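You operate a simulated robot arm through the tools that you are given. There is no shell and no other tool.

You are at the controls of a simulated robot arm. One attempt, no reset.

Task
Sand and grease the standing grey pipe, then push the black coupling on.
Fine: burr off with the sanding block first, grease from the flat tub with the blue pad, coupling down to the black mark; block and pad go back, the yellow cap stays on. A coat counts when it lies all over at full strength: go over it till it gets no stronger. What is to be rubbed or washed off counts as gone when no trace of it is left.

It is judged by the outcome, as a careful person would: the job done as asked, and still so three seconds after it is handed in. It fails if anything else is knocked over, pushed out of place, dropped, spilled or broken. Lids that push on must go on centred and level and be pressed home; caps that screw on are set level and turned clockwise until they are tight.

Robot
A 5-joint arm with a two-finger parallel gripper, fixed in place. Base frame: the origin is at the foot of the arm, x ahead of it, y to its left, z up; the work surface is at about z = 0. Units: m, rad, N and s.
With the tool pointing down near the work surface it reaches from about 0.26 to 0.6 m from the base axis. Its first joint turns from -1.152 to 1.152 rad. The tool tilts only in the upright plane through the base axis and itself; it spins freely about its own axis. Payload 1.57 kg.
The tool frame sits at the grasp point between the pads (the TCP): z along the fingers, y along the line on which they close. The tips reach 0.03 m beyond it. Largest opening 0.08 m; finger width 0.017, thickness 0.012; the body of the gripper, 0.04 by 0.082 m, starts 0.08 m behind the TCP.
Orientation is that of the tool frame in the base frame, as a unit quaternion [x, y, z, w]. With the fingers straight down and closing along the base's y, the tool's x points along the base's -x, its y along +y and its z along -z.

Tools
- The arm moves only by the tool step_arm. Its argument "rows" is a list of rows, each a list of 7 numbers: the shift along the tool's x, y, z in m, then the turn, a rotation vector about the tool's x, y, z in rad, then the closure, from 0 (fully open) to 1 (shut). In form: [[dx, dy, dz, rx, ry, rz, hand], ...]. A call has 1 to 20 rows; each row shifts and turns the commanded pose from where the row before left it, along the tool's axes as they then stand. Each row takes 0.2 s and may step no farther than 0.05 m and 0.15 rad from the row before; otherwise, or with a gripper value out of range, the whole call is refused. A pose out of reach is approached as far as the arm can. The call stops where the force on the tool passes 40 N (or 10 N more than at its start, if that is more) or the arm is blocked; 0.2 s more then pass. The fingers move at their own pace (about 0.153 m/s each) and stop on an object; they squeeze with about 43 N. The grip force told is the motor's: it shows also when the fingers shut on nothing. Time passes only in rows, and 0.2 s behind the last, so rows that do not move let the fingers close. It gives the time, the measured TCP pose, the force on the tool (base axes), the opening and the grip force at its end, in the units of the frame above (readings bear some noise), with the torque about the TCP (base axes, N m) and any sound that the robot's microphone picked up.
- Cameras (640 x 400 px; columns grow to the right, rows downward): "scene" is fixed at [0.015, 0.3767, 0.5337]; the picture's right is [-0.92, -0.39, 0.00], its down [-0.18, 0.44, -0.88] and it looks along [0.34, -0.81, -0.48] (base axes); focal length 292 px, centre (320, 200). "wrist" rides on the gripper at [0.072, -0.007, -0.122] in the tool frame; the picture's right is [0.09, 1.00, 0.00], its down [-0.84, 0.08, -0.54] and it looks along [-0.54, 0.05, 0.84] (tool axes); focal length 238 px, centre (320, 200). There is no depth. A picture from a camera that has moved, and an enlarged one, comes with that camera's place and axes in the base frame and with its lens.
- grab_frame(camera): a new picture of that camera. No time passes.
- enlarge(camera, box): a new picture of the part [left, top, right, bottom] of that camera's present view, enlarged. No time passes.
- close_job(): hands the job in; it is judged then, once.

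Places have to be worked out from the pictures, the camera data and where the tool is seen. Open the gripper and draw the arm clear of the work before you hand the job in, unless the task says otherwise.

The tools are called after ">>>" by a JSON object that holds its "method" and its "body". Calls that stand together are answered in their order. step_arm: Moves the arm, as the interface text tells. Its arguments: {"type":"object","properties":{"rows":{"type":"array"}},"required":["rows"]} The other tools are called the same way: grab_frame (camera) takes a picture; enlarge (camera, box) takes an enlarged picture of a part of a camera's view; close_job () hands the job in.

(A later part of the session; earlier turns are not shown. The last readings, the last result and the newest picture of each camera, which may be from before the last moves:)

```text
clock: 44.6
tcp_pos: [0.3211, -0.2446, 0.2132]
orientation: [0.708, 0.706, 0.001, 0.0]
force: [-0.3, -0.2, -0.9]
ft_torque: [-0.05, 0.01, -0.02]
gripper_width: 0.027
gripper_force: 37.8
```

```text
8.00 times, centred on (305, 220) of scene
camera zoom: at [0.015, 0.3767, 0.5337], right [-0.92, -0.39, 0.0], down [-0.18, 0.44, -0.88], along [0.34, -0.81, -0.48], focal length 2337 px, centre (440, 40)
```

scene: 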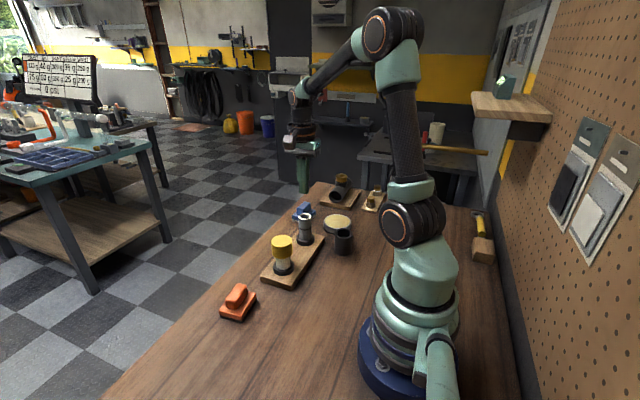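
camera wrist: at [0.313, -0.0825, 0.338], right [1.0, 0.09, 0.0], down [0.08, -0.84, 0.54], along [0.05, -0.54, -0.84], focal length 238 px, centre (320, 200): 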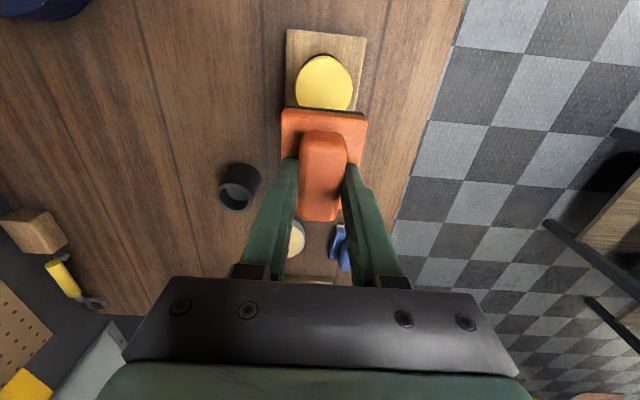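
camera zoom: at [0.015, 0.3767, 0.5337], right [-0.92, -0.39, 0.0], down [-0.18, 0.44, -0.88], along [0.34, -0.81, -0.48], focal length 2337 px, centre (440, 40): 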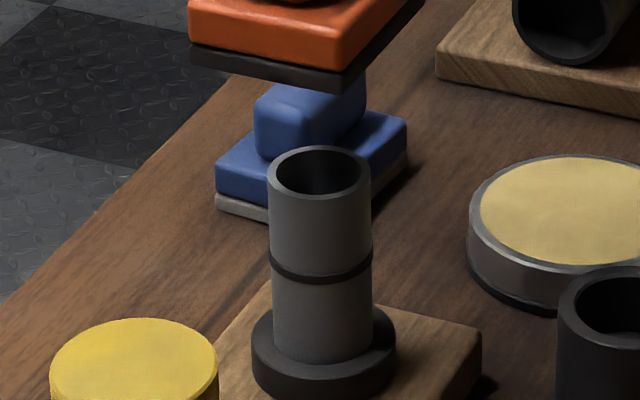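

The burr is fully gone: the rim is clean and uniformly grey with a round bore. I carry the block back toward its original spot near (0.356, 0.016).

>>> {"method": "step_arm", "body": {"rows": [[0.012, 0.003, 0, 0, 0, 0, 1], [0.02, 0.003, 0, 0, 0, 0, 1], [0.0235, 0.003, 0, 0, 0, 0, 1], [0.0235, 0.003, 0, 0, 0, 0, 1], [0.0235, 0.003, 0, 0, 0, 0, 1], [0.0235, 0.003, 0, 0, 0, 0, 1], [0.0235, 0.003, 0, 0, 0, 0, 1], [0.0235, 0.003, 0, 0, 0, 0, 1], [0.0235, 0.003, 0, 0, 0, 0, 1], [0.0235, 0.003, 0, 0, 0, 0, 1], [0.0235, 0.003, 0, 0, 0, 0, 1], [0.012, 0.003, 0, 0, 0, 0, 1], [0.0045, 0, 0, 0, 0, 0, 1], [0, 0, 0.02, 0, 0, 0, 1], [0, 0, 0.03, 0, 0, 0, 1], [0, 0, 0.03, 0, 0, 0, 1], [0, 0, 0.03, 0, 0, 0, 1], [0, 0, 0.02, 0, 0, 0, 1], [0, 0, 0.01, 0, 0, 0, 1], [0, 0, 0, 0, 0, 0, 1]]}}

>>> {"method": "enlarge", "body": {"camera": "scene", "box": [180, 250, 300, 330]}}

```text
clock: 48.8
tcp_pos: [0.3577, 0.015, 0.0715]
orientation: [0.707, 0.707, 0.0, 0.0]
force: [0.7, -0.2, -0.9]
ft_torque: [-0.01, -0.02, 0.02]
gripper_width: 0.0271
gripper_force: 37.6
```

```text
5.00 times, centred on (240, 290) of scene
camera zoom: at [0.015, 0.3767, 0.5337], right [-0.92, -0.39, 0.0], down [-0.18, 0.44, -0.88], along [0.34, -0.81, -0.48], focal length 1461 px, centre (720, -250)
```

zoom: 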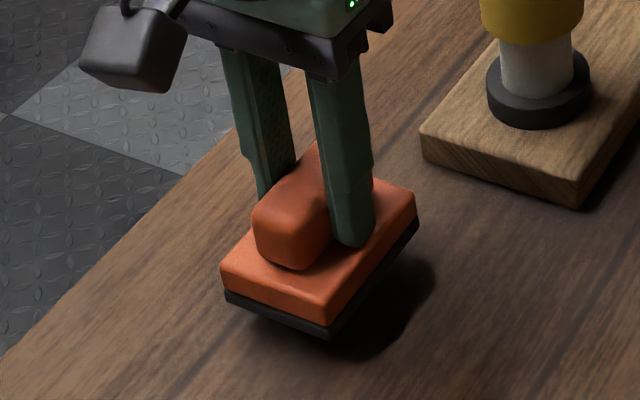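

About 1.5 cm above the table at the right place. I lower gently until it touches.

>>> {"method": "step_arm", "body": {"rows": [[0, 0, 0.006, 0, 0, 0, 1], [0, 0, 0.005, 0, 0, 0, 1], [0, 0, 0.003, 0, 0, 0, 1], [0, 0, 0.0012, 0, 0, 0, 1], [0, 0, 0, 0, 0, 0, 1]]}}

```text
clock: 50.0
tcp_pos: [0.3561, 0.0156, 0.0578]
orientation: [0.707, 0.708, 0.0, 0.0]
force: [0.3, -0.4, -0.8]
ft_torque: [0.0, 0.01, 0.0]
gripper_width: 0.0267
gripper_force: 37.2
```

Not in contact yet (force still just the weight). I lower in 1 mm steps.

>>> {"method": "step_arm", "body": {"rows": [[0, 0, 0.001, 0, 0, 0, 1], [0, 0, 0.001, 0, 0, 0, 1], [0, 0, 0.0008, 0, 0, 0, 1], [0, 0, 0, 0, 0, 0, 1]]}}

```text
clock: 51.0
tcp_pos: [0.3559, 0.0154, 0.0548]
orientation: [0.707, 0.707, 0.0, 0.0]
force: [-0.2, 0.4, -0.2]
ft_torque: [0.01, 0.01, 0.0]
gripper_width: 0.0269
gripper_force: 37.9
```

Nearly touching; one more millimetre, then release by opening the fingers slowly.

>>> {"method": "step_arm", "body": {"rows": [[0, 0, 0.001, 0, 0, 0, 1], [0, 0, 0, 0, 0, 0, 1]]}}

```text
clock: 51.6
tcp_pos: [0.3567, 0.0148, 0.0544]
orientation: [0.708, 0.707, 0.001, 0.001]
force: [-2.1, -1.8, 9.8]
ft_torque: [0.01, 0.12, 0.0]
gripper_width: 0.0269
gripper_force: 37.7
```

It rests on the table (about 10 N contact). I ease slightly, open, and rise clear.

>>> {"method": "step_arm", "body": {"rows": [[0, 0, -0.0005, 0, 0, 0, 0.6], [0, 0, 0, 0, 0, 0, 0.3], [0, 0, 0, 0, 0, 0, 0], [0, 0, 0, 0, 0, 0, 0], [0, 0, -0.01, 0, 0, 0, 0], [0, 0, -0.03, 0, 0, 0, 0], [0, 0, -0.04, 0, 0, 0, 0], [0, 0, -0.04, 0, 0, 0, 0], [0, 0, -0.03, 0, 0, 0, 0], [0, 0, 0, 0, 0, 0, 0]]}}

>>> {"method": "enlarge", "body": {"camera": "scene", "box": [180, 250, 300, 330]}}

>>> {"method": "grab_frame", "body": {"camera": "wrist"}}

```text
clock: 53.8
tcp_pos: [0.3561, 0.0145, 0.2054]
orientation: [0.707, 0.707, 0.0, 0.0]
force: [0.3, 0.1, -0.5]
ft_torque: [-0.02, 0.0, -0.01]
gripper_width: 0.08
gripper_force: 0.0
```

```text
5.00 times, centred on (240, 290) of scene
camera zoom: at [0.015, 0.3767, 0.5337], right [-0.92, -0.39, 0.0], down [-0.18, 0.44, -0.88], along [0.34, -0.81, -0.48], focal length 1461 px, centre (720, -250)
```

zoom: 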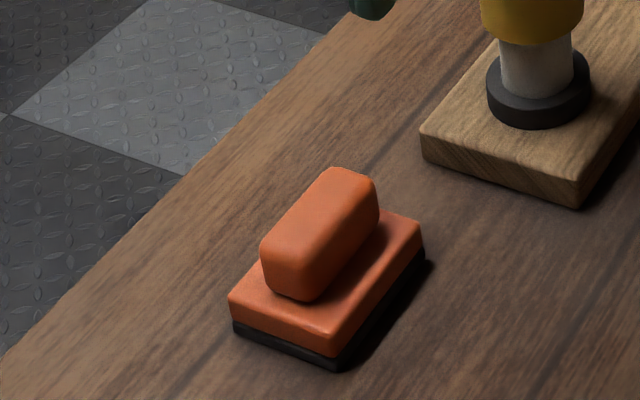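

```text
taken
camera wrist: at [0.3487, 0.0871, 0.3264], right [1.0, 0.09, 0.0], down [0.08, -0.84, 0.54], along [0.05, -0.54, -0.84], focal length 238 px, centre (320, 200)
```

wrist: 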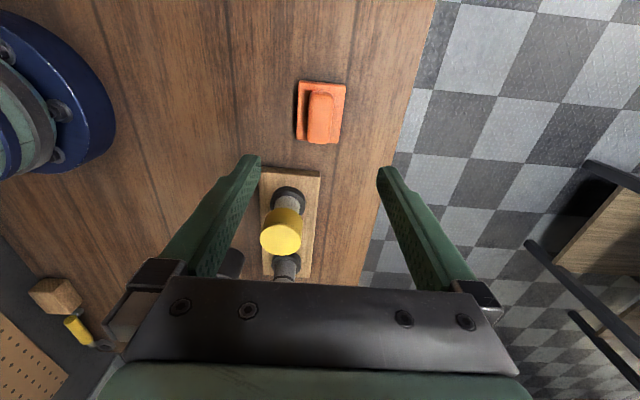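

The block stands back in its place. Now I move over to the blue pad near (0.38, -0.38) and look at it closely.

>>> {"method": "step_arm", "body": {"rows": [[-0.0394, 0.0024, 0, 0, 0, 0, 0], [-0.0394, 0.0024, 0, 0, 0, 0, 0], [-0.0394, 0.0024, 0, 0, 0, 0, 0], [-0.0394, 0.0024, 0, 0, 0, 0, 0], [-0.0394, 0.0024, 0, 0, 0, 0, 0], [-0.0394, 0.0024, 0, 0, 0, 0, 0], [-0.0394, 0.0024, 0, 0, 0, 0, 0], [-0.0394, 0.0024, 0, 0, 0, 0, 0], [-0.0394, 0.0024, 0, 0, 0, 0, 0], [-0.0394, 0.0024, 0, 0, 0, 0, 0], [0, 0, 0.03, 0, 0, 0, 0], [0, 0, 0.02, 0, 0, 0, 0], [0, 0, 0, 0, 0, 0, 0]]}}

>>> {"method": "grab_frame", "body": {"camera": "wrist"}}

>>> {"method": "enlarge", "body": {"camera": "wrist", "box": [240, 60, 400, 180]}}

>>> {"method": "enlarge", "body": {"camera": "scene", "box": [280, 180, 360, 250]}}

```text
clock: 56.6
tcp_pos: [0.3817, -0.3779, 0.1545]
orientation: [0.706, 0.708, 0.0, 0.0]
force: [-0.5, 0.2, 0.8]
ft_torque: [0.01, 0.0, -0.01]
gripper_width: 0.08
gripper_force: 0.0
```

```text
taken
camera wrist: at [0.3741, -0.3063, 0.2764], right [1.0, 0.09, 0.0], down [0.08, -0.84, 0.54], along [0.05, -0.54, -0.84], focal length 238 px, centre (320, 200)
```

wrist: 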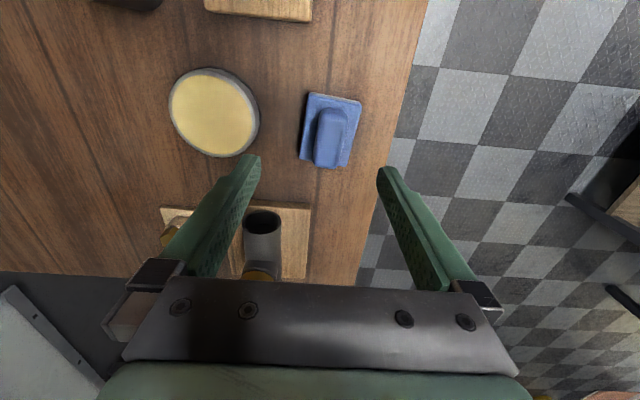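

```text
3.33 times, centred on (320, 120) of wrist
camera zoom: at [0.3741, -0.3063, 0.2764], right [1.0, 0.09, 0.0], down [0.08, -0.84, 0.54], along [0.05, -0.54, -0.84], focal length 794 px, centre (320, 467)
```

zoom: 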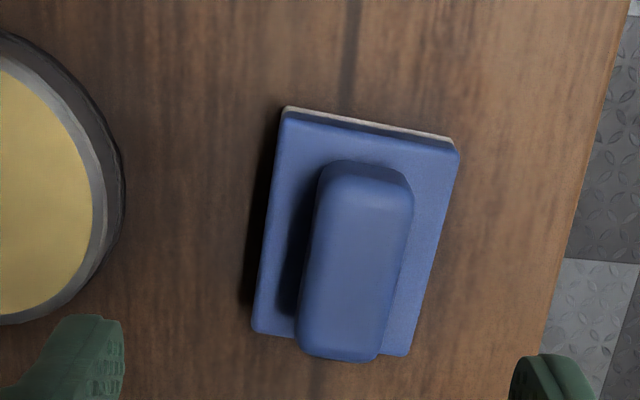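

```text
5.71 times, centred on (320, 215) of scene
camera zoom: at [0.015, 0.3767, 0.5337], right [-0.92, -0.39, 0.0], down [-0.18, 0.44, -0.88], along [0.34, -0.81, -0.48], focal length 1670 px, centre (320, 114)
```

zoom: 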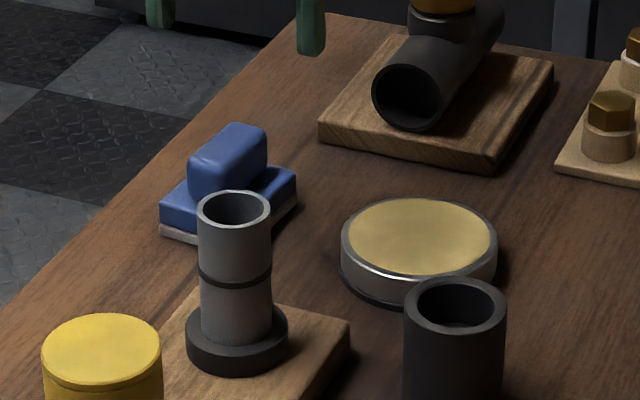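

The blue pad lies at about (0.390, -0.383), turned about -0.09 rad, and has the same shape as the block. I align and descend to TCP z≈0.0555, then close.

>>> {"method": "step_arm", "body": {"rows": [[-0.0048, 0.0088, 0, 0, 0, 0, 0], [0, 0, 0.02, 0, 0, 0.088, 0], [0, 0, 0.03, 0, 0, 0, 0], [0, 0, 0.03, 0, 0, 0, 0], [0, 0, 0.015, 0, 0, 0, 0], [0, 0, 0.0035, 0, 0, 0, 0], [0, 0, 0, 0, 0, 0, 0], [0, 0, 0, 0, 0, 0, 0]]}}

>>> {"method": "grab_frame", "body": {"camera": "wrist"}}

>>> {"method": "enlarge", "body": {"camera": "scene", "box": [280, 170, 350, 240]}}

```text
clock: 58.4
tcp_pos: [0.39, -0.3837, 0.0554]
orientation: [0.738, 0.675, 0.001, 0.001]
force: [0.0, 0.3, -0.1]
ft_torque: [0.0, -0.02, 0.03]
gripper_width: 0.0803
gripper_force: 0.1
```

```text
taken
camera wrist: at [0.3891, -0.3114, 0.1777], right [1.0, 0.01, 0.0], down [0.0, -0.84, 0.54], along [0.0, -0.54, -0.84], focal length 238 px, centre (320, 200)
```

wrist: 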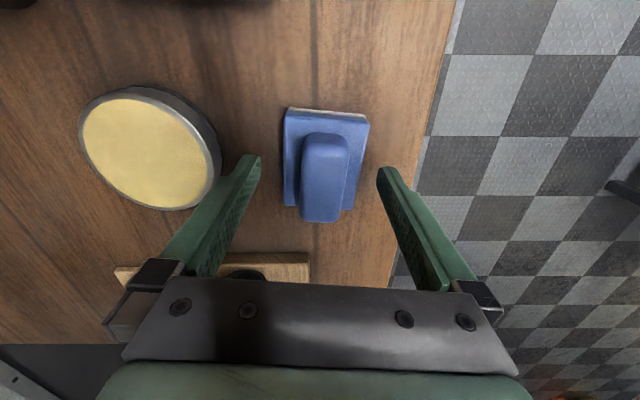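

```text
5.71 times, centred on (315, 205) of scene
camera zoom: at [0.015, 0.3767, 0.5337], right [-0.92, -0.39, 0.0], down [-0.18, 0.44, -0.88], along [0.34, -0.81, -0.48], focal length 1670 px, centre (349, 171)
```

zoom: 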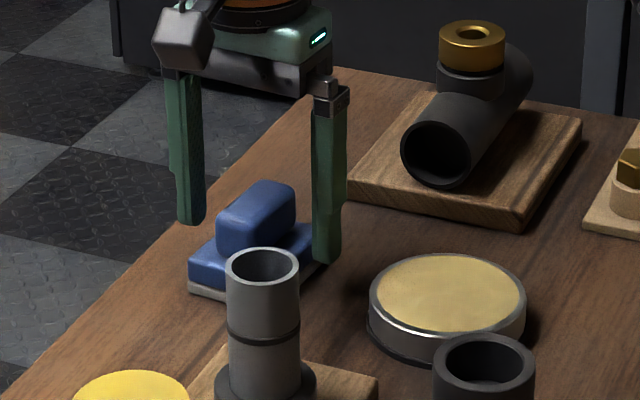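

Aligned over the pad; closing the fingers now and letting the grip settle.

>>> {"method": "step_arm", "body": {"rows": [[0, 0, 0, 0, 0, 0, 0.4], [0, 0, 0, 0, 0, 0, 0.8], [0, 0, 0, 0, 0, 0, 1], [0, 0, 0, 0, 0, 0, 1], [0, 0, 0, 0, 0, 0, 1], [0, 0, 0, 0, 0, 0, 1]]}}

```text
clock: 59.8
tcp_pos: [0.3904, -0.3839, 0.0564]
orientation: [0.737, 0.676, 0.0, 0.0]
force: [0.6, -0.4, -0.3]
ft_torque: [-0.05, -0.01, 0.0]
gripper_width: 0.0271
gripper_force: 37.8
```

Gripped at 27.1 mm. I lift slowly and check that the pad follows.

>>> {"method": "step_arm", "body": {"rows": [[0, 0, -0.003, 0, 0, 0, 1], [0, 0, -0.005, 0, 0, 0, 1], [0, 0, -0.006, 0, 0, 0, 1], [0, 0, -0.01, 0, 0, 0, 1], [0, 0, -0.01, 0, 0, 0, 1], [0, 0, 0, 0, 0, 0, 1]]}}

>>> {"method": "grab_frame", "body": {"camera": "wrist"}}

>>> {"method": "enlarge", "body": {"camera": "scene", "box": [280, 170, 350, 240]}}

```text
clock: 61.2
tcp_pos: [0.3894, -0.3837, 0.09]
orientation: [0.737, 0.675, 0.001, 0.0]
force: [-0.8, 0.4, -1.5]
ft_torque: [0.01, -0.02, 0.01]
gripper_width: 0.0268
gripper_force: 37.8
```

```text
taken
camera wrist: at [0.3888, -0.3115, 0.2121], right [1.0, 0.01, 0.0], down [0.0, -0.84, 0.54], along [0.0, -0.54, -0.84], focal length 238 px, centre (320, 200)
```

wrist: 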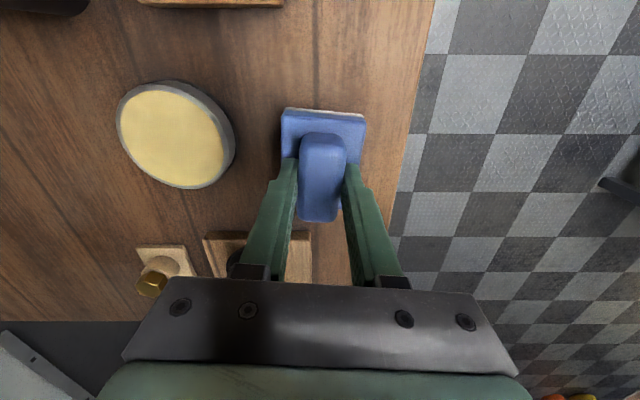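

```text
5.71 times, centred on (315, 205) of scene
camera zoom: at [0.015, 0.3767, 0.5337], right [-0.92, -0.39, 0.0], down [-0.18, 0.44, -0.88], along [0.34, -0.81, -0.48], focal length 1670 px, centre (349, 171)
```

zoom: 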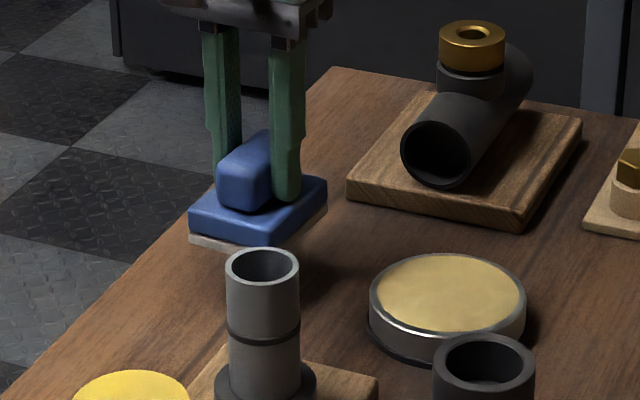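

The pad is held. The grease tub appears centred near (0.270, -0.372) with its top at z≈0.025 and outer diameter about 87 mm. I square the tool and carry the pad over the tub, about 3 cm above it.

>>> {"method": "step_arm", "body": {"rows": [[0, 0, -0.015, 0, 0, -0.088, 1], [0, 0, -0.015, 0, 0, 0, 1], [0.002, -0.015, 0, 0, 0, 0, 1], [0.002, -0.02, 0, 0, 0, 0, 1], [0.002, -0.0225, 0, 0, 0, 0, 1], [0.002, -0.0225, 0, 0, 0, 0, 1], [0.002, -0.02, 0, 0, 0, 0, 1], [0.002, -0.0189, 0, 0, 0, 0, 1], [0, 0, 0, 0, 0, 0, 1]]}}

>>> {"method": "grab_frame", "body": {"camera": "wrist"}}

>>> {"method": "enlarge", "body": {"camera": "scene", "box": [290, 170, 370, 250]}}

```text
clock: 63.2
tcp_pos: [0.2702, -0.3722, 0.1187]
orientation: [0.707, 0.707, 0.0, 0.0]
force: [0.5, -0.2, -1.3]
ft_torque: [-0.02, 0.0, 0.01]
gripper_width: 0.0269
gripper_force: 37.6
```

```text
taken
camera wrist: at [0.2632, -0.2999, 0.242], right [1.0, 0.09, 0.0], down [0.08, -0.84, 0.54], along [0.05, -0.54, -0.84], focal length 238 px, centre (320, 200)
```

wrist: 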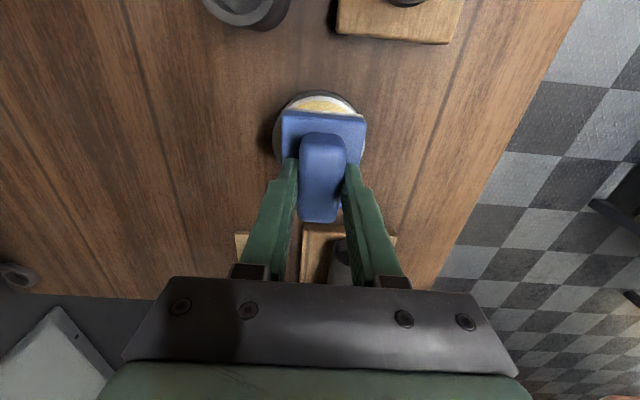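

```text
5.00 times, centred on (330, 210) of scene
camera zoom: at [0.015, 0.3767, 0.5337], right [-0.92, -0.39, 0.0], down [-0.18, 0.44, -0.88], along [0.34, -0.81, -0.48], focal length 1461 px, centre (270, 150)
```

zoom: 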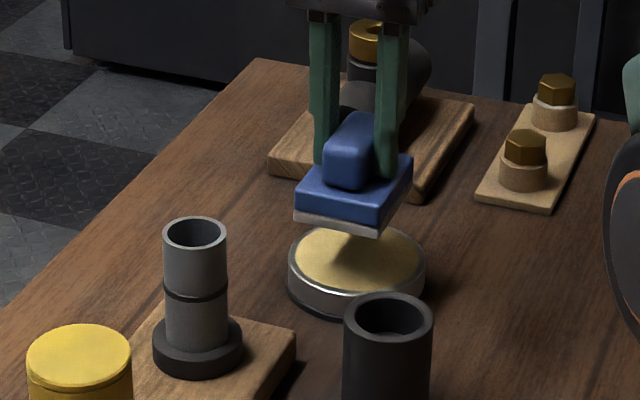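

The pad is centred over the tub. I lower most of the way and then in small steps until contact.

>>> {"method": "step_arm", "body": {"rows": [[0, 0, 0.01, 0, 0, 0, 1], [0, 0, 0.012, 0, 0, 0, 1], [0, 0, 0.008, 0, 0, 0, 1], [0, 0, 0.003, 0, 0, 0, 1], [0, 0, 0.002, 0, 0, 0, 1], [0, 0, 0, 0, 0, 0, 1]]}}

>>> {"method": "enlarge", "body": {"camera": "scene", "box": [310, 195, 360, 245]}}

```text
clock: 64.6
tcp_pos: [0.2713, -0.3721, 0.0848]
orientation: [0.707, 0.707, 0.0, 0.001]
force: [0.3, 0.1, -0.6]
ft_torque: [0.0, 0.0, -0.01]
gripper_width: 0.0269
gripper_force: 38.1
```

```text
8.00 times, centred on (335, 220) of scene
camera zoom: at [0.015, 0.3767, 0.5337], right [-0.92, -0.39, 0.0], down [-0.18, 0.44, -0.88], along [0.34, -0.81, -0.48], focal length 2337 px, centre (200, 40)
```

zoom: 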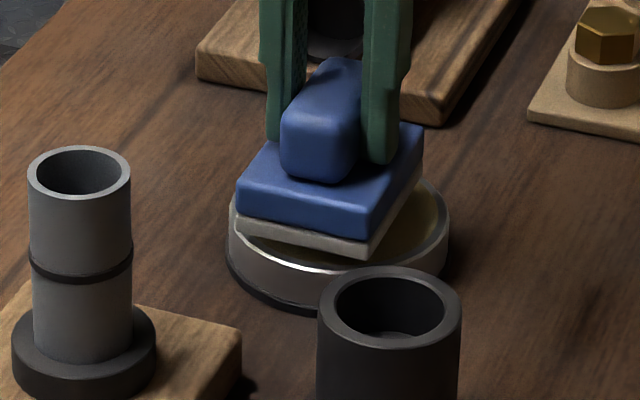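

A few millimetres to go; I step down 1 mm at a time.

>>> {"method": "step_arm", "body": {"rows": [[0, 0, 0.0015, 0, 0, 0, 1], [0, 0, 0.001, 0, 0, 0, 1], [0, 0, 0.001, 0, 0, 0, 1], [0, 0, 0, 0, 0, 0, 1]]}}

```text
clock: 65.6
tcp_pos: [0.2721, -0.3723, 0.0814]
orientation: [0.708, 0.707, 0.0, 0.0]
force: [-0.4, -0.1, -0.7]
ft_torque: [0.02, 0.02, 0.0]
gripper_width: 0.0271
gripper_force: 37.8
```

Still no contact; continuing down in 1 mm steps.

>>> {"method": "step_arm", "body": {"rows": [[0, 0, 0.001, 0, 0, 0, 1], [0, 0, 0.001, 0, 0, 0, 1], [0, 0, 0.001, 0, 0, 0, 1], [0, 0, 0, 0, 0, 0, 1]]}}

>>> {"method": "enlarge", "body": {"camera": "scene", "box": [310, 195, 360, 245]}}

```text
clock: 66.6
tcp_pos: [0.2717, -0.3706, 0.0776]
orientation: [0.707, 0.708, 0.0, 0.001]
force: [-0.5, 0.8, -0.2]
ft_torque: [0.01, 0.02, 0.02]
gripper_width: 0.0273
gripper_force: 37.9
```

```text
8.00 times, centred on (335, 220) of scene
camera zoom: at [0.015, 0.3767, 0.5337], right [-0.92, -0.39, 0.0], down [-0.18, 0.44, -0.88], along [0.34, -0.81, -0.48], focal length 2337 px, centre (200, 40)
```

zoom: 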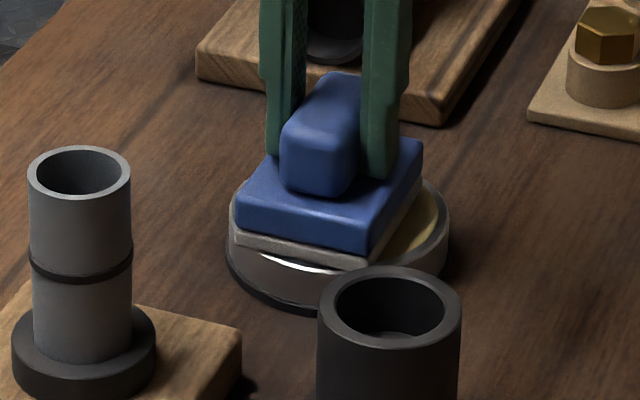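

The face looks level with the rim but there is no force yet; I go 2 mm lower.

>>> {"method": "step_arm", "body": {"rows": [[0, 0, 0.001, 0, 0, 0, 1], [0, 0, 0.001, 0, 0, 0, 1], [0, 0, 0, 0, 0, 0, 1]]}}

```text
clock: 67.4
tcp_pos: [0.2718, -0.371, 0.0781]
orientation: [0.707, 0.708, 0.0, 0.001]
force: [-5.3, 8.1, 28.2]
ft_torque: [0.29, 0.27, -0.03]
gripper_width: 0.0271
gripper_force: 37.3
```

Contact at about 28 N. I ease off a little, hold briefly, then lift to see whether the pad picked up grease.

>>> {"method": "step_arm", "body": {"rows": [[0, 0, -0.001, 0, 0, 0, 1], [0, 0, 0, 0, 0, 0, 1], [0, 0, 0, 0, 0, 0, 1], [0, 0, -0.003, 0, 0, 0, 1], [0, 0, -0.015, 0, 0, 0, 1], [0, 0, -0.03, 0, 0, 0, 1], [0, 0, -0.03, 0, 0, 0, 1], [0, 0, 0, 0, 0, 0, 1]]}}

>>> {"method": "enlarge", "body": {"camera": "scene", "box": [300, 175, 370, 245]}}

```text
clock: 69.2
tcp_pos: [0.2711, -0.3719, 0.1553]
orientation: [0.707, 0.707, 0.0, 0.0]
force: [-0.1, -0.5, -0.3]
ft_torque: [-0.05, -0.02, -0.01]
gripper_width: 0.0269
gripper_force: 37.5
```

```text
5.71 times, centred on (335, 210) of scene
camera zoom: at [0.015, 0.3767, 0.5337], right [-0.92, -0.39, 0.0], down [-0.18, 0.44, -0.88], along [0.34, -0.81, -0.48], focal length 1670 px, centre (234, 143)
```

zoom: 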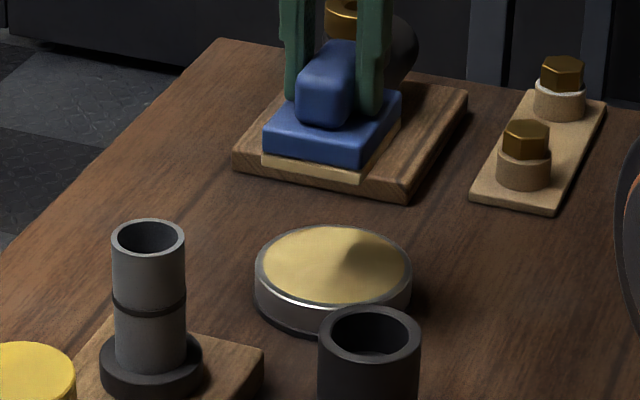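

The pad's felt has turned yellow, so it is loaded. I lift and carry it over to the pipe.

>>> {"method": "step_arm", "body": {"rows": [[0, 0, -0.02, 0, 0, 0, 1], [0, 0, -0.02, 0, 0, 0, 1], [0.015, 0.006, 0, 0, 0, 0, 1], [0.02, 0.008, 0, 0, 0, 0, 1], [0.025, 0.0095, 0, 0, 0, 0, 1], [0.025, 0.0095, 0, 0, 0, 0, 1], [0.022, 0.0085, 0, 0, 0, 0, 1], [0.02, 0.008, 0, 0, 0, 0, 1], [0, 0, 0.015, 0, 0, 0, 1], [0, 0, 0.01, 0, 0, 0, 1], [0, 0, 0, 0, 0, 0, 1]]}}

>>> {"method": "enlarge", "body": {"camera": "scene", "box": [270, 180, 340, 250]}}

>>> {"method": "grab_frame", "body": {"camera": "wrist"}}

```text
clock: 71.6
tcp_pos: [0.3207, -0.2447, 0.1709]
orientation: [0.707, 0.707, 0.001, 0.001]
force: [0.9, -0.9, -0.1]
ft_torque: [-0.05, 0.02, 0.0]
gripper_width: 0.027
gripper_force: 38.2
```

```text
5.71 times, centred on (305, 215) of scene
camera zoom: at [0.015, 0.3767, 0.5337], right [-0.92, -0.39, 0.0], down [-0.18, 0.44, -0.88], along [0.34, -0.81, -0.48], focal length 1670 px, centre (406, 114)
```

zoom: 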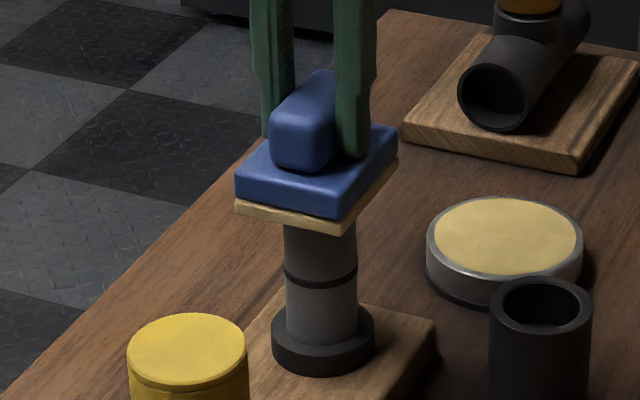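

```text
taken
camera wrist: at [0.3131, -0.1727, 0.2922], right [1.0, 0.09, 0.0], down [0.08, -0.84, 0.54], along [0.05, -0.54, -0.84], focal length 238 px, centre (320, 200)
```

wrist: 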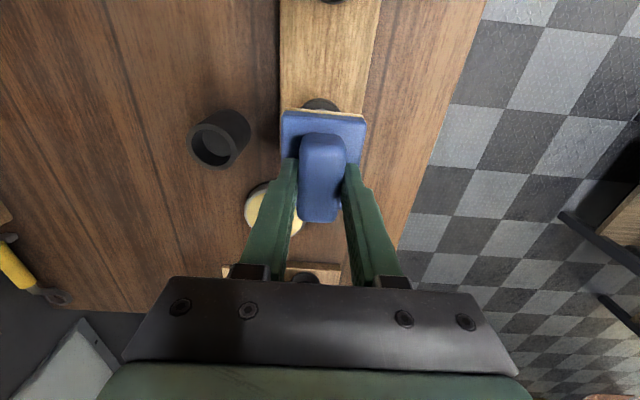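

The greased pad is right above the rim. I lower in small steps to light contact.

>>> {"method": "step_arm", "body": {"rows": [[0, 0, 0.004, 0, 0, 0, 1], [0, 0, 0.003, 0, 0, 0, 1], [0, 0, 0.001, 0, 0, 0, 1], [0, 0, 0.001, 0, 0, 0, 1], [0, 0, 0, 0, 0, 0, 1]]}}

```text
clock: 72.8
tcp_pos: [0.32, -0.2445, 0.161]
orientation: [0.707, 0.707, 0.0, 0.0]
force: [-0.4, -0.1, -1.0]
ft_torque: [-0.01, 0.03, 0.01]
gripper_width: 0.0272
gripper_force: 37.5
```

>>> {"method": "step_arm", "body": {"rows": [[0, 0, 0.001, 0, 0, 0, 1], [0, 0, 0, 0, 0, 0, 1]]}}

```text
clock: 73.4
tcp_pos: [0.3209, -0.2447, 0.16]
orientation: [0.708, 0.707, 0.0, 0.0]
force: [1.1, 0.2, 1.7]
ft_torque: [0.0, 0.03, 0.02]
gripper_width: 0.0269
gripper_force: 38.3
```

Just touching (about 2 N). I press a touch more and rub the rim with short strokes in both directions, then lift to look.

>>> {"method": "step_arm", "body": {"rows": [[0, 0, 0.0007, 0, 0, 0, 1], [0.007, 0, 0, 0, 0, 0, 1], [0.005, 0, 0, 0, 0, 0, 1], [-0.006, 0, 0, 0, 0, 0, 1], [-0.006, 0, 0, 0, 0, 0, 1], [-0.006, 0, 0, 0, 0, 0, 1], [-0.006, 0, 0, 0, 0, 0, 1], [0.006, 0.004, 0, 0, 0, 0, 1], [0.006, 0.004, 0, 0, 0, 0, 1], [0.006, -0.004, 0, 0, 0, 0, 1], [0.006, -0.004, 0, 0, 0, 0, 1], [-0.006, -0.004, 0, 0, 0, 0, 1], [-0.006, -0.004, 0, 0, 0, 0, 1], [-0.006, 0.004, 0, 0, 0, 0, 1], [-0.006, 0.004, 0, 0, 0, 0, 1], [0.006, 0.004, 0, 0, 0, 0, 1], [0.006, -0.004, 0, 0, 0, 0, 1]]}}

>>> {"method": "step_arm", "body": {"rows": [[0, 0, -0.003, 0, 0, 0, 1], [0, 0, -0.02, 0, 0, 0, 1], [0, 0, -0.03, 0, 0, 0, 1], [0, 0, 0, 0, 0, 0, 1]]}}

>>> {"method": "enlarge", "body": {"camera": "scene", "box": [280, 190, 330, 240]}}

>>> {"method": "enlarge", "body": {"camera": "scene", "box": [294, 208, 314, 232]}}

```text
clock: 77.0
tcp_pos: [0.3211, -0.2446, 0.1606]
orientation: [0.706, 0.708, 0.0, 0.003]
force: [3.9, -4.6, 17.1]
ft_torque: [-0.28, -0.09, 0.08]
gripper_width: 0.027
gripper_force: 37.3
```

```text
clock: 78.0
tcp_pos: [0.3206, -0.2431, 0.2115]
orientation: [0.706, 0.708, 0.0, 0.0]
force: [-0.6, 0.2, -0.5]
ft_torque: [0.0, 0.01, 0.02]
gripper_width: 0.0271
gripper_force: 38.3
```

```text
8.00 times, centred on (305, 215) of scene
camera zoom: at [0.015, 0.3767, 0.5337], right [-0.92, -0.39, 0.0], down [-0.18, 0.44, -0.88], along [0.34, -0.81, -0.48], focal length 2337 px, centre (440, 80)
```

zoom: 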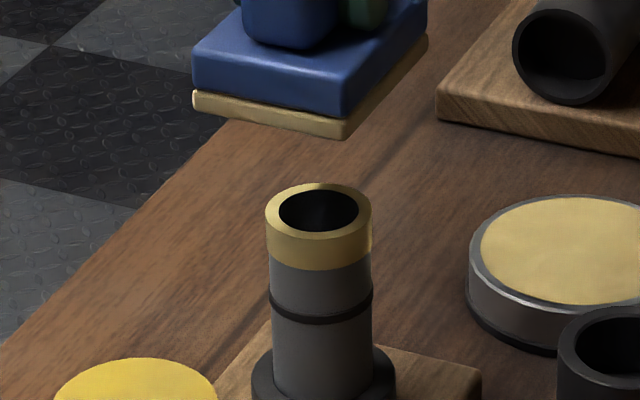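

```text
16.00 times, centred on (304, 220) of scene
camera zoom: at [0.015, 0.3767, 0.5337], right [-0.92, -0.39, 0.0], down [-0.18, 0.44, -0.88], along [0.34, -0.81, -0.48], focal length 4675 px, centre (576, -120)
```

zoom: 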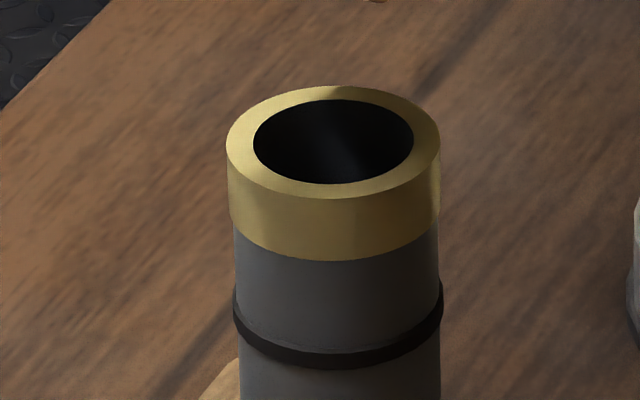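

The grease now shows as a yellow band over the rim and upper pipe end. I rub again to see whether it gets stronger.

>>> {"method": "step_arm", "body": {"rows": [[0, 0, 0.02, 0, 0, 0, 1], [0, 0, 0.02, 0, 0, 0, 1], [0, 0, 0.01, 0, 0, 0, 1], [0, 0, 0.0025, 0, 0, 0, 1], [0, 0, 0, 0, 0, 0, 1]]}}

```text
clock: 79.2
tcp_pos: [0.3209, -0.2455, 0.1608]
orientation: [0.707, 0.707, 0.001, 0.0]
force: [-2.2, 3.3, 11.0]
ft_torque: [0.12, 0.17, -0.02]
gripper_width: 0.0272
gripper_force: 37.4
```

Contact at about 11 N; rubbing all round now.

>>> {"method": "step_arm", "body": {"rows": [[0.007, 0, 0, 0, 0, 0, 1], [0.005, 0, 0, 0, 0, 0, 1], [-0.006, 0, 0, 0, 0, 0, 1], [-0.006, 0, 0, 0, 0, 0, 1], [-0.006, 0, 0, 0, 0, 0, 1], [-0.006, 0, 0, 0, 0, 0, 1], [0.006, 0.004, 0, 0, 0, 0, 1], [0.006, 0.004, 0, 0, 0, 0, 1], [0.006, -0.004, 0, 0, 0, 0, 1], [0.006, -0.004, 0, 0, 0, 0, 1], [-0.006, -0.004, 0, 0, 0, 0, 1], [-0.006, -0.004, 0, 0, 0, 0, 1], [-0.006, 0.004, 0, 0, 0, 0, 1], [-0.006, 0.004, 0, 0, 0, 0, 1], [0.006, 0, 0, 0, 0, 0, 1], [0.006, 0, 0, 0, 0, 0, 1], [0, 0, -0.003, 0, 0, 0, 1], [0, 0, -0.02, 0, 0, 0, 1], [0, 0, -0.03, 0, 0, 0, 1], [0, 0, 0, 0, 0, 0, 1]]}}

>>> {"method": "enlarge", "body": {"camera": "scene", "box": [280, 190, 330, 240]}}

>>> {"method": "enlarge", "body": {"camera": "scene", "box": [294, 208, 314, 232]}}

```text
clock: 83.4
tcp_pos: [0.3193, -0.2442, 0.2127]
orientation: [0.707, 0.707, 0.0, 0.0]
force: [0.2, 0.7, -1.5]
ft_torque: [-0.02, 0.0, 0.01]
gripper_width: 0.0268
gripper_force: 38.0
```

```text
8.00 times, centred on (305, 215) of scene
camera zoom: at [0.015, 0.3767, 0.5337], right [-0.92, -0.39, 0.0], down [-0.18, 0.44, -0.88], along [0.34, -0.81, -0.48], focal length 2337 px, centre (440, 80)
```

zoom: 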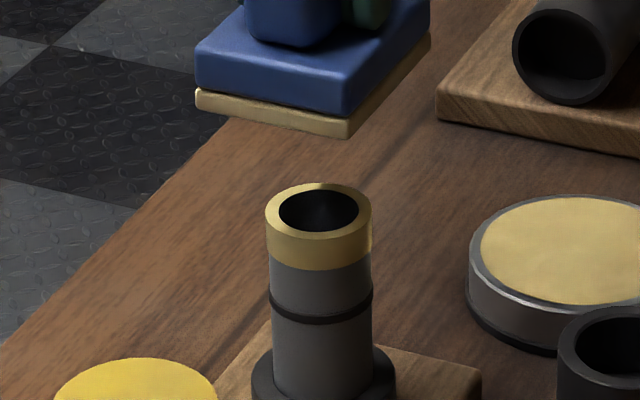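

```text
16.00 times, centred on (304, 220) of scene
camera zoom: at [0.015, 0.3767, 0.5337], right [-0.92, -0.39, 0.0], down [-0.18, 0.44, -0.88], along [0.34, -0.81, -0.48], focal length 4675 px, centre (576, -120)
```

zoom: 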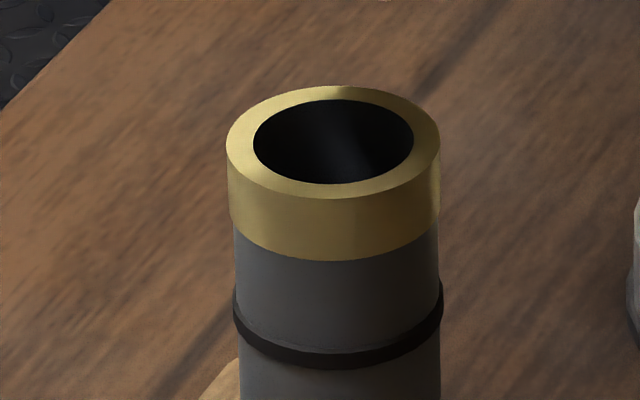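

The band looks unchanged from before. To be sure it isn't just the pad running dry, I reload in the tub and go over it once more.

>>> {"method": "step_arm", "body": {"rows": [[-0.015, -0.006, 0, 0, 0, 0, 1], [-0.02, -0.008, 0, 0, 0, 0, 1], [-0.025, -0.0095, 0, 0, 0, 0, 1], [-0.025, -0.0095, 0, 0, 0, 0, 1], [-0.022, -0.0085, 0, 0, 0, 0, 1], [-0.02, -0.008, 0, 0, 0, 0, 1], [0, 0, 0.02, 0, 0, 0, 1], [0, 0, 0.025, 0, 0, 0, 1], [0, 0, 0.025, 0, 0, 0, 1], [0, 0, 0.025, 0, 0, 0, 1], [0, 0, 0.02, 0, 0, 0, 1], [0, 0, 0.012, 0, 0, 0, 1], [0, 0, 0.004, 0, 0, 0, 1], [0, 0, 0, 0, 0, 0, 1]]}}

>>> {"method": "enlarge", "body": {"camera": "scene", "box": [310, 195, 360, 245]}}

```text
clock: 86.4
tcp_pos: [0.2712, -0.3719, 0.0832]
orientation: [0.707, 0.707, 0.0, 0.0]
force: [0.1, -1.1, 0.0]
ft_torque: [0.0, 0.02, -0.04]
gripper_width: 0.0272
gripper_force: 37.5
```

```text
8.00 times, centred on (335, 220) of scene
camera zoom: at [0.015, 0.3767, 0.5337], right [-0.92, -0.39, 0.0], down [-0.18, 0.44, -0.88], along [0.34, -0.81, -0.48], focal length 2337 px, centre (200, 40)
```

zoom: 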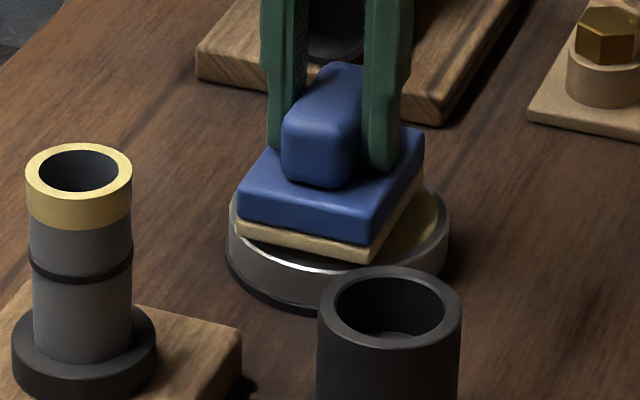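

I lower the last few millimetres onto the grease.

>>> {"method": "step_arm", "body": {"rows": [[0, 0, 0.0015, 0, 0, 0, 1], [0, 0, 0.0015, 0, 0, 0, 1], [0, 0, 0.001, 0, 0, 0, 1], [0, 0, 0.0007, 0, 0, 0, 1], [0, 0, 0, 0, 0, 0, 1]]}}

```text
clock: 87.6
tcp_pos: [0.2705, -0.3718, 0.077]
orientation: [0.706, 0.708, 0.0, 0.0]
force: [0.0, 0.2, 0.0]
ft_torque: [-0.02, 0.02, -0.01]
gripper_width: 0.0271
gripper_force: 37.7
```

>>> {"method": "step_arm", "body": {"rows": [[0, 0, 0.0008, 0, 0, 0, 1], [0, 0, 0, 0, 0, 0, 1], [0, 0, 0, 0, 0, 0, 1]]}}

```text
clock: 88.4
tcp_pos: [0.2716, -0.371, 0.0764]
orientation: [0.706, 0.708, -0.001, -0.001]
force: [-1.8, 4.4, 11.3]
ft_torque: [0.12, 0.07, -0.04]
gripper_width: 0.0272
gripper_force: 37.5
```

Contact at 11 N in the tub; I hold briefly, lift, and return over the pipe.

>>> {"method": "step_arm", "body": {"rows": [[0, 0, 0, 0, 0, 0, 1], [0, 0, -0.003, 0, 0, 0, 1], [0, 0, -0.015, 0, 0, 0, 1], [0, 0, -0.03, 0, 0, 0, 1], [0, 0, -0.03, 0, 0, 0, 1], [0, 0, -0.03, 0, 0, 0, 1], [0, 0, -0.015, 0, 0, 0, 1], [0.015, 0.006, 0, 0, 0, 0, 1], [0.02, 0.008, 0, 0, 0, 0, 1], [0.025, 0.0095, 0, 0, 0, 0, 1], [0.025, 0.0095, 0, 0, 0, 0, 1], [0.022, 0.0085, 0, 0, 0, 0, 1], [0.02, 0.008, 0, 0, 0, 0, 1], [0, 0, 0.015, 0, 0, 0, 1], [0, 0, 0.015, 0, 0, 0, 1], [0, 0, 0.006, 0, 0, 0, 1], [0, 0, 0, 0, 0, 0, 1]]}}

```text
clock: 92.0
tcp_pos: [0.3201, -0.2445, 0.1629]
orientation: [0.707, 0.708, -0.001, -0.001]
force: [0.5, 0.6, 0.3]
ft_torque: [-0.01, -0.02, -0.01]
gripper_width: 0.0271
gripper_force: 37.3
```

>>> {"method": "step_arm", "body": {"rows": [[0, 0, 0.0015, 0, 0, 0, 1], [0, 0, 0.001, 0, 0, 0, 1], [0, 0, 0, 0, 0, 0, 1]]}}

```text
clock: 92.8
tcp_pos: [0.3208, -0.2452, 0.1601]
orientation: [0.707, 0.707, 0.0, -0.001]
force: [0.3, -0.2, -0.5]
ft_torque: [0.04, -0.01, -0.04]
gripper_width: 0.0269
gripper_force: 37.5
```

Not yet touching; a bit lower and rub again over the whole rim, with strokes in every direction.

>>> {"method": "step_arm", "body": {"rows": [[0, 0, 0.0015, 0, 0, 0, 1], [0.007, 0, 0, 0, 0, 0, 1], [0.005, 0, 0, 0, 0, 0, 1], [-0.006, 0, 0, 0, 0, 0, 1], [-0.006, 0, 0, 0, 0, 0, 1], [-0.006, 0, 0, 0, 0, 0, 1], [-0.006, 0, 0, 0, 0, 0, 1], [0.006, 0.004, 0, 0, 0, 0, 1], [0.006, 0.004, 0, 0, 0, 0, 1], [0.006, -0.004, 0, 0, 0, 0, 1], [0.006, -0.004, 0, 0, 0, 0, 1], [-0.006, -0.004, 0, 0, 0, 0, 1], [-0.006, -0.004, 0, 0, 0, 0, 1], [-0.006, 0.004, 0, 0, 0, 0, 1], [-0.006, 0.004, 0, 0, 0, 0, 1], [0.006, 0, 0, 0, 0, 0, 1], [0.006, 0, 0, 0, 0, 0, 1], [0, 0, 0, 0, 0, 0, 1]]}}

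```text
clock: 96.6
tcp_pos: [0.3216, -0.2437, 0.1596]
orientation: [0.706, 0.708, 0.0, 0.002]
force: [2.1, -4.7, 13.8]
ft_torque: [-0.25, -0.12, 0.04]
gripper_width: 0.0272
gripper_force: 37.8
```

Good contact at 14 N. One more set of strokes with different direction, then lift away and compare.

>>> {"method": "step_arm", "body": {"rows": [[0, 0.006, 0, 0, 0, 0, 1], [0, 0.004, 0, 0, 0, 0, 1], [0, -0.005, 0, 0, 0, 0, 1], [0, -0.005, 0, 0, 0, 0, 1], [0, -0.005, 0, 0, 0, 0, 1], [0, -0.004, 0, 0, 0, 0, 1], [0.005, 0.004, 0, 0, 0, 0, 1], [0.005, 0.004, 0, 0, 0, 0, 1], [-0.005, 0.004, 0, 0, 0, 0, 1], [-0.005, -0.003, 0, 0, 0, 0, 1], [-0.005, -0.003, 0, 0, 0, 0, 1], [0.005, 0.003, 0, 0, 0, 0, 1], [0, 0, -0.003, 0, 0, 0, 1], [0, 0, -0.02, 0, 0, 0, 1], [0, 0, -0.025, 0, 0, 0, 1], [-0.02, 0.02, 0, 0, 0, 0, 1], [-0.025, 0.025, 0, 0, 0, 0, 1], [-0.025, 0.025, 0, 0, 0, 0, 1], [-0.025, 0.01, 0, 0, 0, 0, 1], [0, 0, 0, 0, 0, 0, 1]]}}

>>> {"method": "enlarge", "body": {"camera": "scene", "box": [294, 208, 314, 232]}}

>>> {"method": "enlarge", "body": {"camera": "scene", "box": [280, 180, 360, 250]}}

>>> {"method": "grab_frame", "body": {"camera": "wrist"}}

```text
clock: 100.8
tcp_pos: [0.4003, -0.3394, 0.2079]
orientation: [0.706, 0.708, 0.001, 0.0]
force: [-0.1, -0.5, -0.4]
ft_torque: [-0.01, 0.02, 0.01]
gripper_width: 0.027
gripper_force: 38.0
```

```text
16.00 times, centred on (304, 220) of scene
camera zoom: at [0.015, 0.3767, 0.5337], right [-0.92, -0.39, 0.0], down [-0.18, 0.44, -0.88], along [0.34, -0.81, -0.48], focal length 4675 px, centre (576, -120)
```

zoom: 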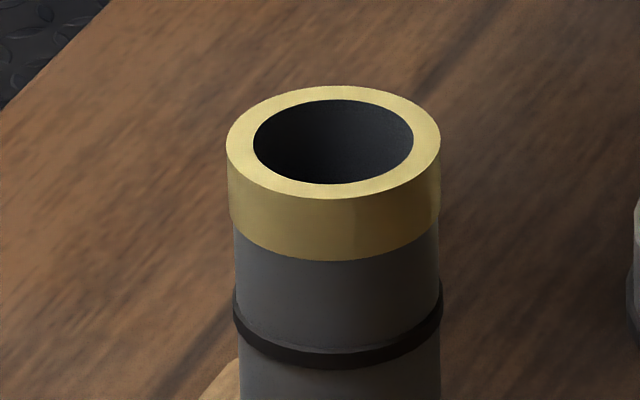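

```text
5.71 times, centred on (320, 215) of scene
camera zoom: at [0.015, 0.3767, 0.5337], right [-0.92, -0.39, 0.0], down [-0.18, 0.44, -0.88], along [0.34, -0.81, -0.48], focal length 1670 px, centre (320, 114)
```

zoom: 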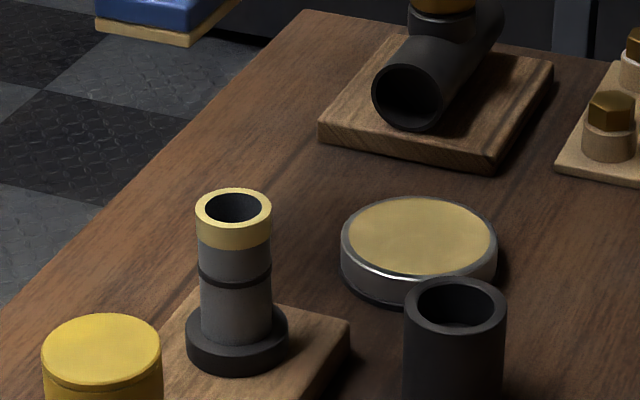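

```text
taken
camera wrist: at [0.393, -0.2678, 0.3297], right [1.0, 0.09, 0.0], down [0.08, -0.84, 0.54], along [0.05, -0.54, -0.84], focal length 238 px, centre (320, 200)
```

wrist: 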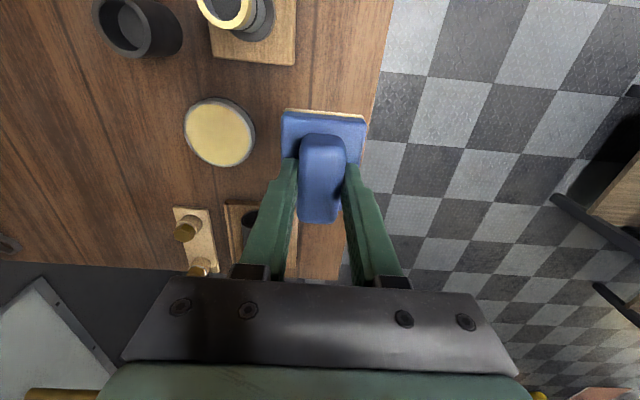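

The band is an even opaque yellow on the camera side, with no change after reloading. I look at the far side of the pipe in the wrist view.

>>> {"method": "step_arm", "body": {"rows": [[0.02, 0, -0.01, 0, 0, 0, 1], [0, 0, 0, 0, 0, 0, 1]]}}

>>> {"method": "enlarge", "body": {"camera": "wrist", "box": [190, 0, 310, 80]}}

```text
clock: 101.4
tcp_pos: [0.4006, -0.3186, 0.2178]
orientation: [0.706, 0.708, -0.001, -0.001]
force: [-0.6, 0.4, 0.3]
ft_torque: [0.01, -0.01, -0.01]
gripper_width: 0.027
gripper_force: 37.8
```

```text
5.00 times, centred on (250, 40) of wrist
camera zoom: at [0.3931, -0.247, 0.3401], right [1.0, 0.09, 0.0], down [0.08, -0.84, 0.54], along [0.05, -0.54, -0.84], focal length 1192 px, centre (670, 1000)
```

zoom: 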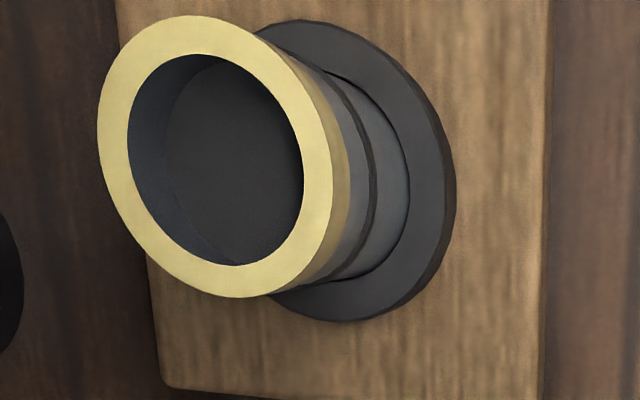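

The ring is evenly yellow all the way round, including the far side. I now return the pad to its original place at (0.390, -0.3835) with its original slight turn.

>>> {"method": "step_arm", "body": {"rows": [[-0.02, -0.003, 0, 0, 0, 0, 1], [-0.025, -0.004, 0, 0, 0, 0, 1], [-0.02, -0.0034, 0, 0, 0, 0, 1], [0, 0, 0.015, 0, 0, 0.044, 1], [0, 0, 0.025, 0, 0, 0.044, 1], [0, 0, 0.025, 0, 0, 0, 1], [0, 0, 0.025, 0, 0, 0, 1], [0, 0, 0.025, 0, 0, 0, 1], [0, 0, 0.02, 0, 0, 0, 1], [0, 0, 0.01, 0, 0, 0, 1], [0, 0, 0, 0, 0, 0, 1]]}}

>>> {"method": "enlarge", "body": {"camera": "scene", "box": [280, 170, 350, 240]}}

```text
clock: 103.8
tcp_pos: [0.3908, -0.383, 0.0719]
orientation: [0.737, 0.676, 0.0, 0.0]
force: [0.1, 0.4, -1.2]
ft_torque: [0.01, 0.0, 0.02]
gripper_width: 0.027
gripper_force: 37.9
```

```text
5.71 times, centred on (315, 205) of scene
camera zoom: at [0.015, 0.3767, 0.5337], right [-0.92, -0.39, 0.0], down [-0.18, 0.44, -0.88], along [0.34, -0.81, -0.48], focal length 1670 px, centre (349, 171)
```

zoom: 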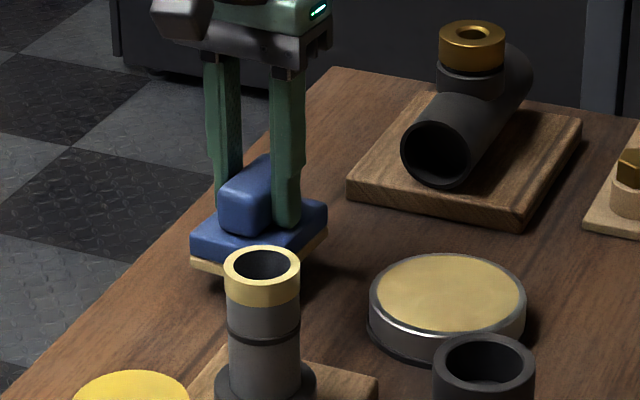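

The pad is above its place, about 1.6 cm up. I lower gently to the table.

>>> {"method": "step_arm", "body": {"rows": [[0, 0, 0.006, 0, 0, 0, 1], [0, 0, 0.005, 0, 0, 0, 1], [0, 0, 0.003, 0, 0, 0, 1], [0, 0, 0.0015, 0, 0, 0, 1], [0, 0, 0, 0, 0, 0, 1]]}}

```text
clock: 105.0
tcp_pos: [0.39, -0.3844, 0.0563]
orientation: [0.737, 0.676, 0.0, 0.0]
force: [0.4, -1.4, 0.2]
ft_torque: [0.0, 0.0, -0.01]
gripper_width: 0.0271
gripper_force: 37.9
```

>>> {"method": "step_arm", "body": {"rows": [[0, 0, 0.0008, 0, 0, 0, 1], [0, 0, 0, 0, 0, 0, 1]]}}

```text
clock: 105.6
tcp_pos: [0.3899, -0.3839, 0.0567]
orientation: [0.737, 0.676, 0.0, 0.0]
force: [0.9, -0.1, -1.7]
ft_torque: [-0.02, -0.03, 0.0]
gripper_width: 0.0269
gripper_force: 37.9
```

>>> {"method": "step_arm", "body": {"rows": [[0, 0, 0.001, 0, 0, 0, 1], [0, 0, 0.0006, 0, 0, 0, 1], [0, 0, 0, 0, 0, 0, 1]]}}

```text
clock: 106.4
tcp_pos: [0.39, -0.3843, 0.0552]
orientation: [0.738, 0.675, 0.0, 0.0]
force: [-1.3, 0.1, -0.7]
ft_torque: [-0.05, 0.03, -0.03]
gripper_width: 0.0271
gripper_force: 37.2
```

Still not carrying load; another millimetre down.

>>> {"method": "step_arm", "body": {"rows": [[0, 0, 0.001, 0, 0, 0, 1], [0, 0, 0, 0, 0, 0, 1]]}}

```text
clock: 107.0
tcp_pos: [0.3903, -0.3849, 0.0559]
orientation: [0.737, 0.676, 0.001, 0.0]
force: [-4.5, 2.1, 12.1]
ft_torque: [0.14, 0.21, 0.02]
gripper_width: 0.0272
gripper_force: 37.4
```

The pad is down (12 N). I ease off, open, and rise clear.

>>> {"method": "step_arm", "body": {"rows": [[0, 0, -0.0007, 0, 0, 0, 0.6], [0, 0, 0, 0, 0, 0, 0.3], [0, 0, 0, 0, 0, 0, 0], [0, 0, 0, 0, 0, 0, 0], [0, 0, -0.01, 0, 0, 0, 0], [0, 0, -0.03, 0, 0, 0, 0], [0, 0, -0.04, 0, 0, 0, 0], [0, 0, -0.04, 0, 0, 0, 0], [0, 0, -0.03, 0, 0, -0.088, 0], [0, 0, 0, 0, 0, 0, 0]]}}

>>> {"method": "grab_frame", "body": {"camera": "wrist"}}

>>> {"method": "enlarge", "body": {"camera": "scene", "box": [280, 180, 360, 250]}}

```text
clock: 109.2
tcp_pos: [0.3901, -0.3855, 0.205]
orientation: [0.707, 0.708, -0.001, 0.0]
force: [-0.3, 0.0, 0.0]
ft_torque: [0.0, -0.01, 0.0]
gripper_width: 0.08
gripper_force: 0.1
```

```text
taken
camera wrist: at [0.3823, -0.313, 0.3261], right [1.0, 0.09, 0.0], down [0.08, -0.84, 0.54], along [0.05, -0.54, -0.84], focal length 238 px, centre (320, 200)
```

wrist: 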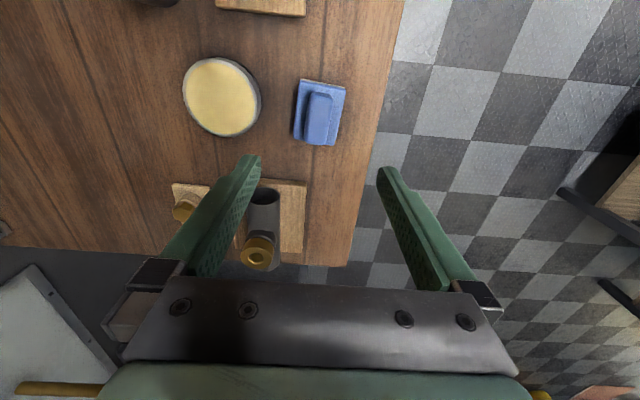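

```text
5.71 times, centred on (320, 215) of scene
camera zoom: at [0.015, 0.3767, 0.5337], right [-0.92, -0.39, 0.0], down [-0.18, 0.44, -0.88], along [0.34, -0.81, -0.48], focal length 1670 px, centre (320, 114)
```

zoom: 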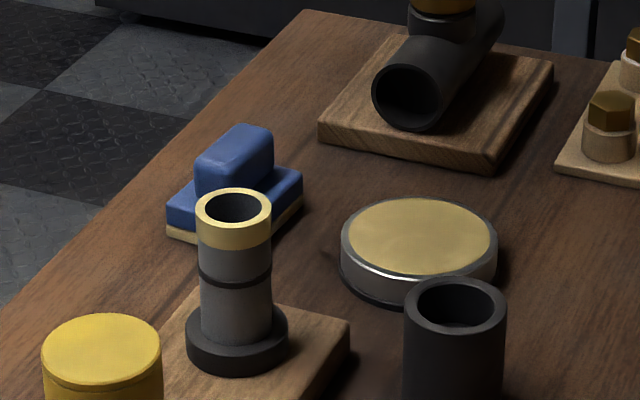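

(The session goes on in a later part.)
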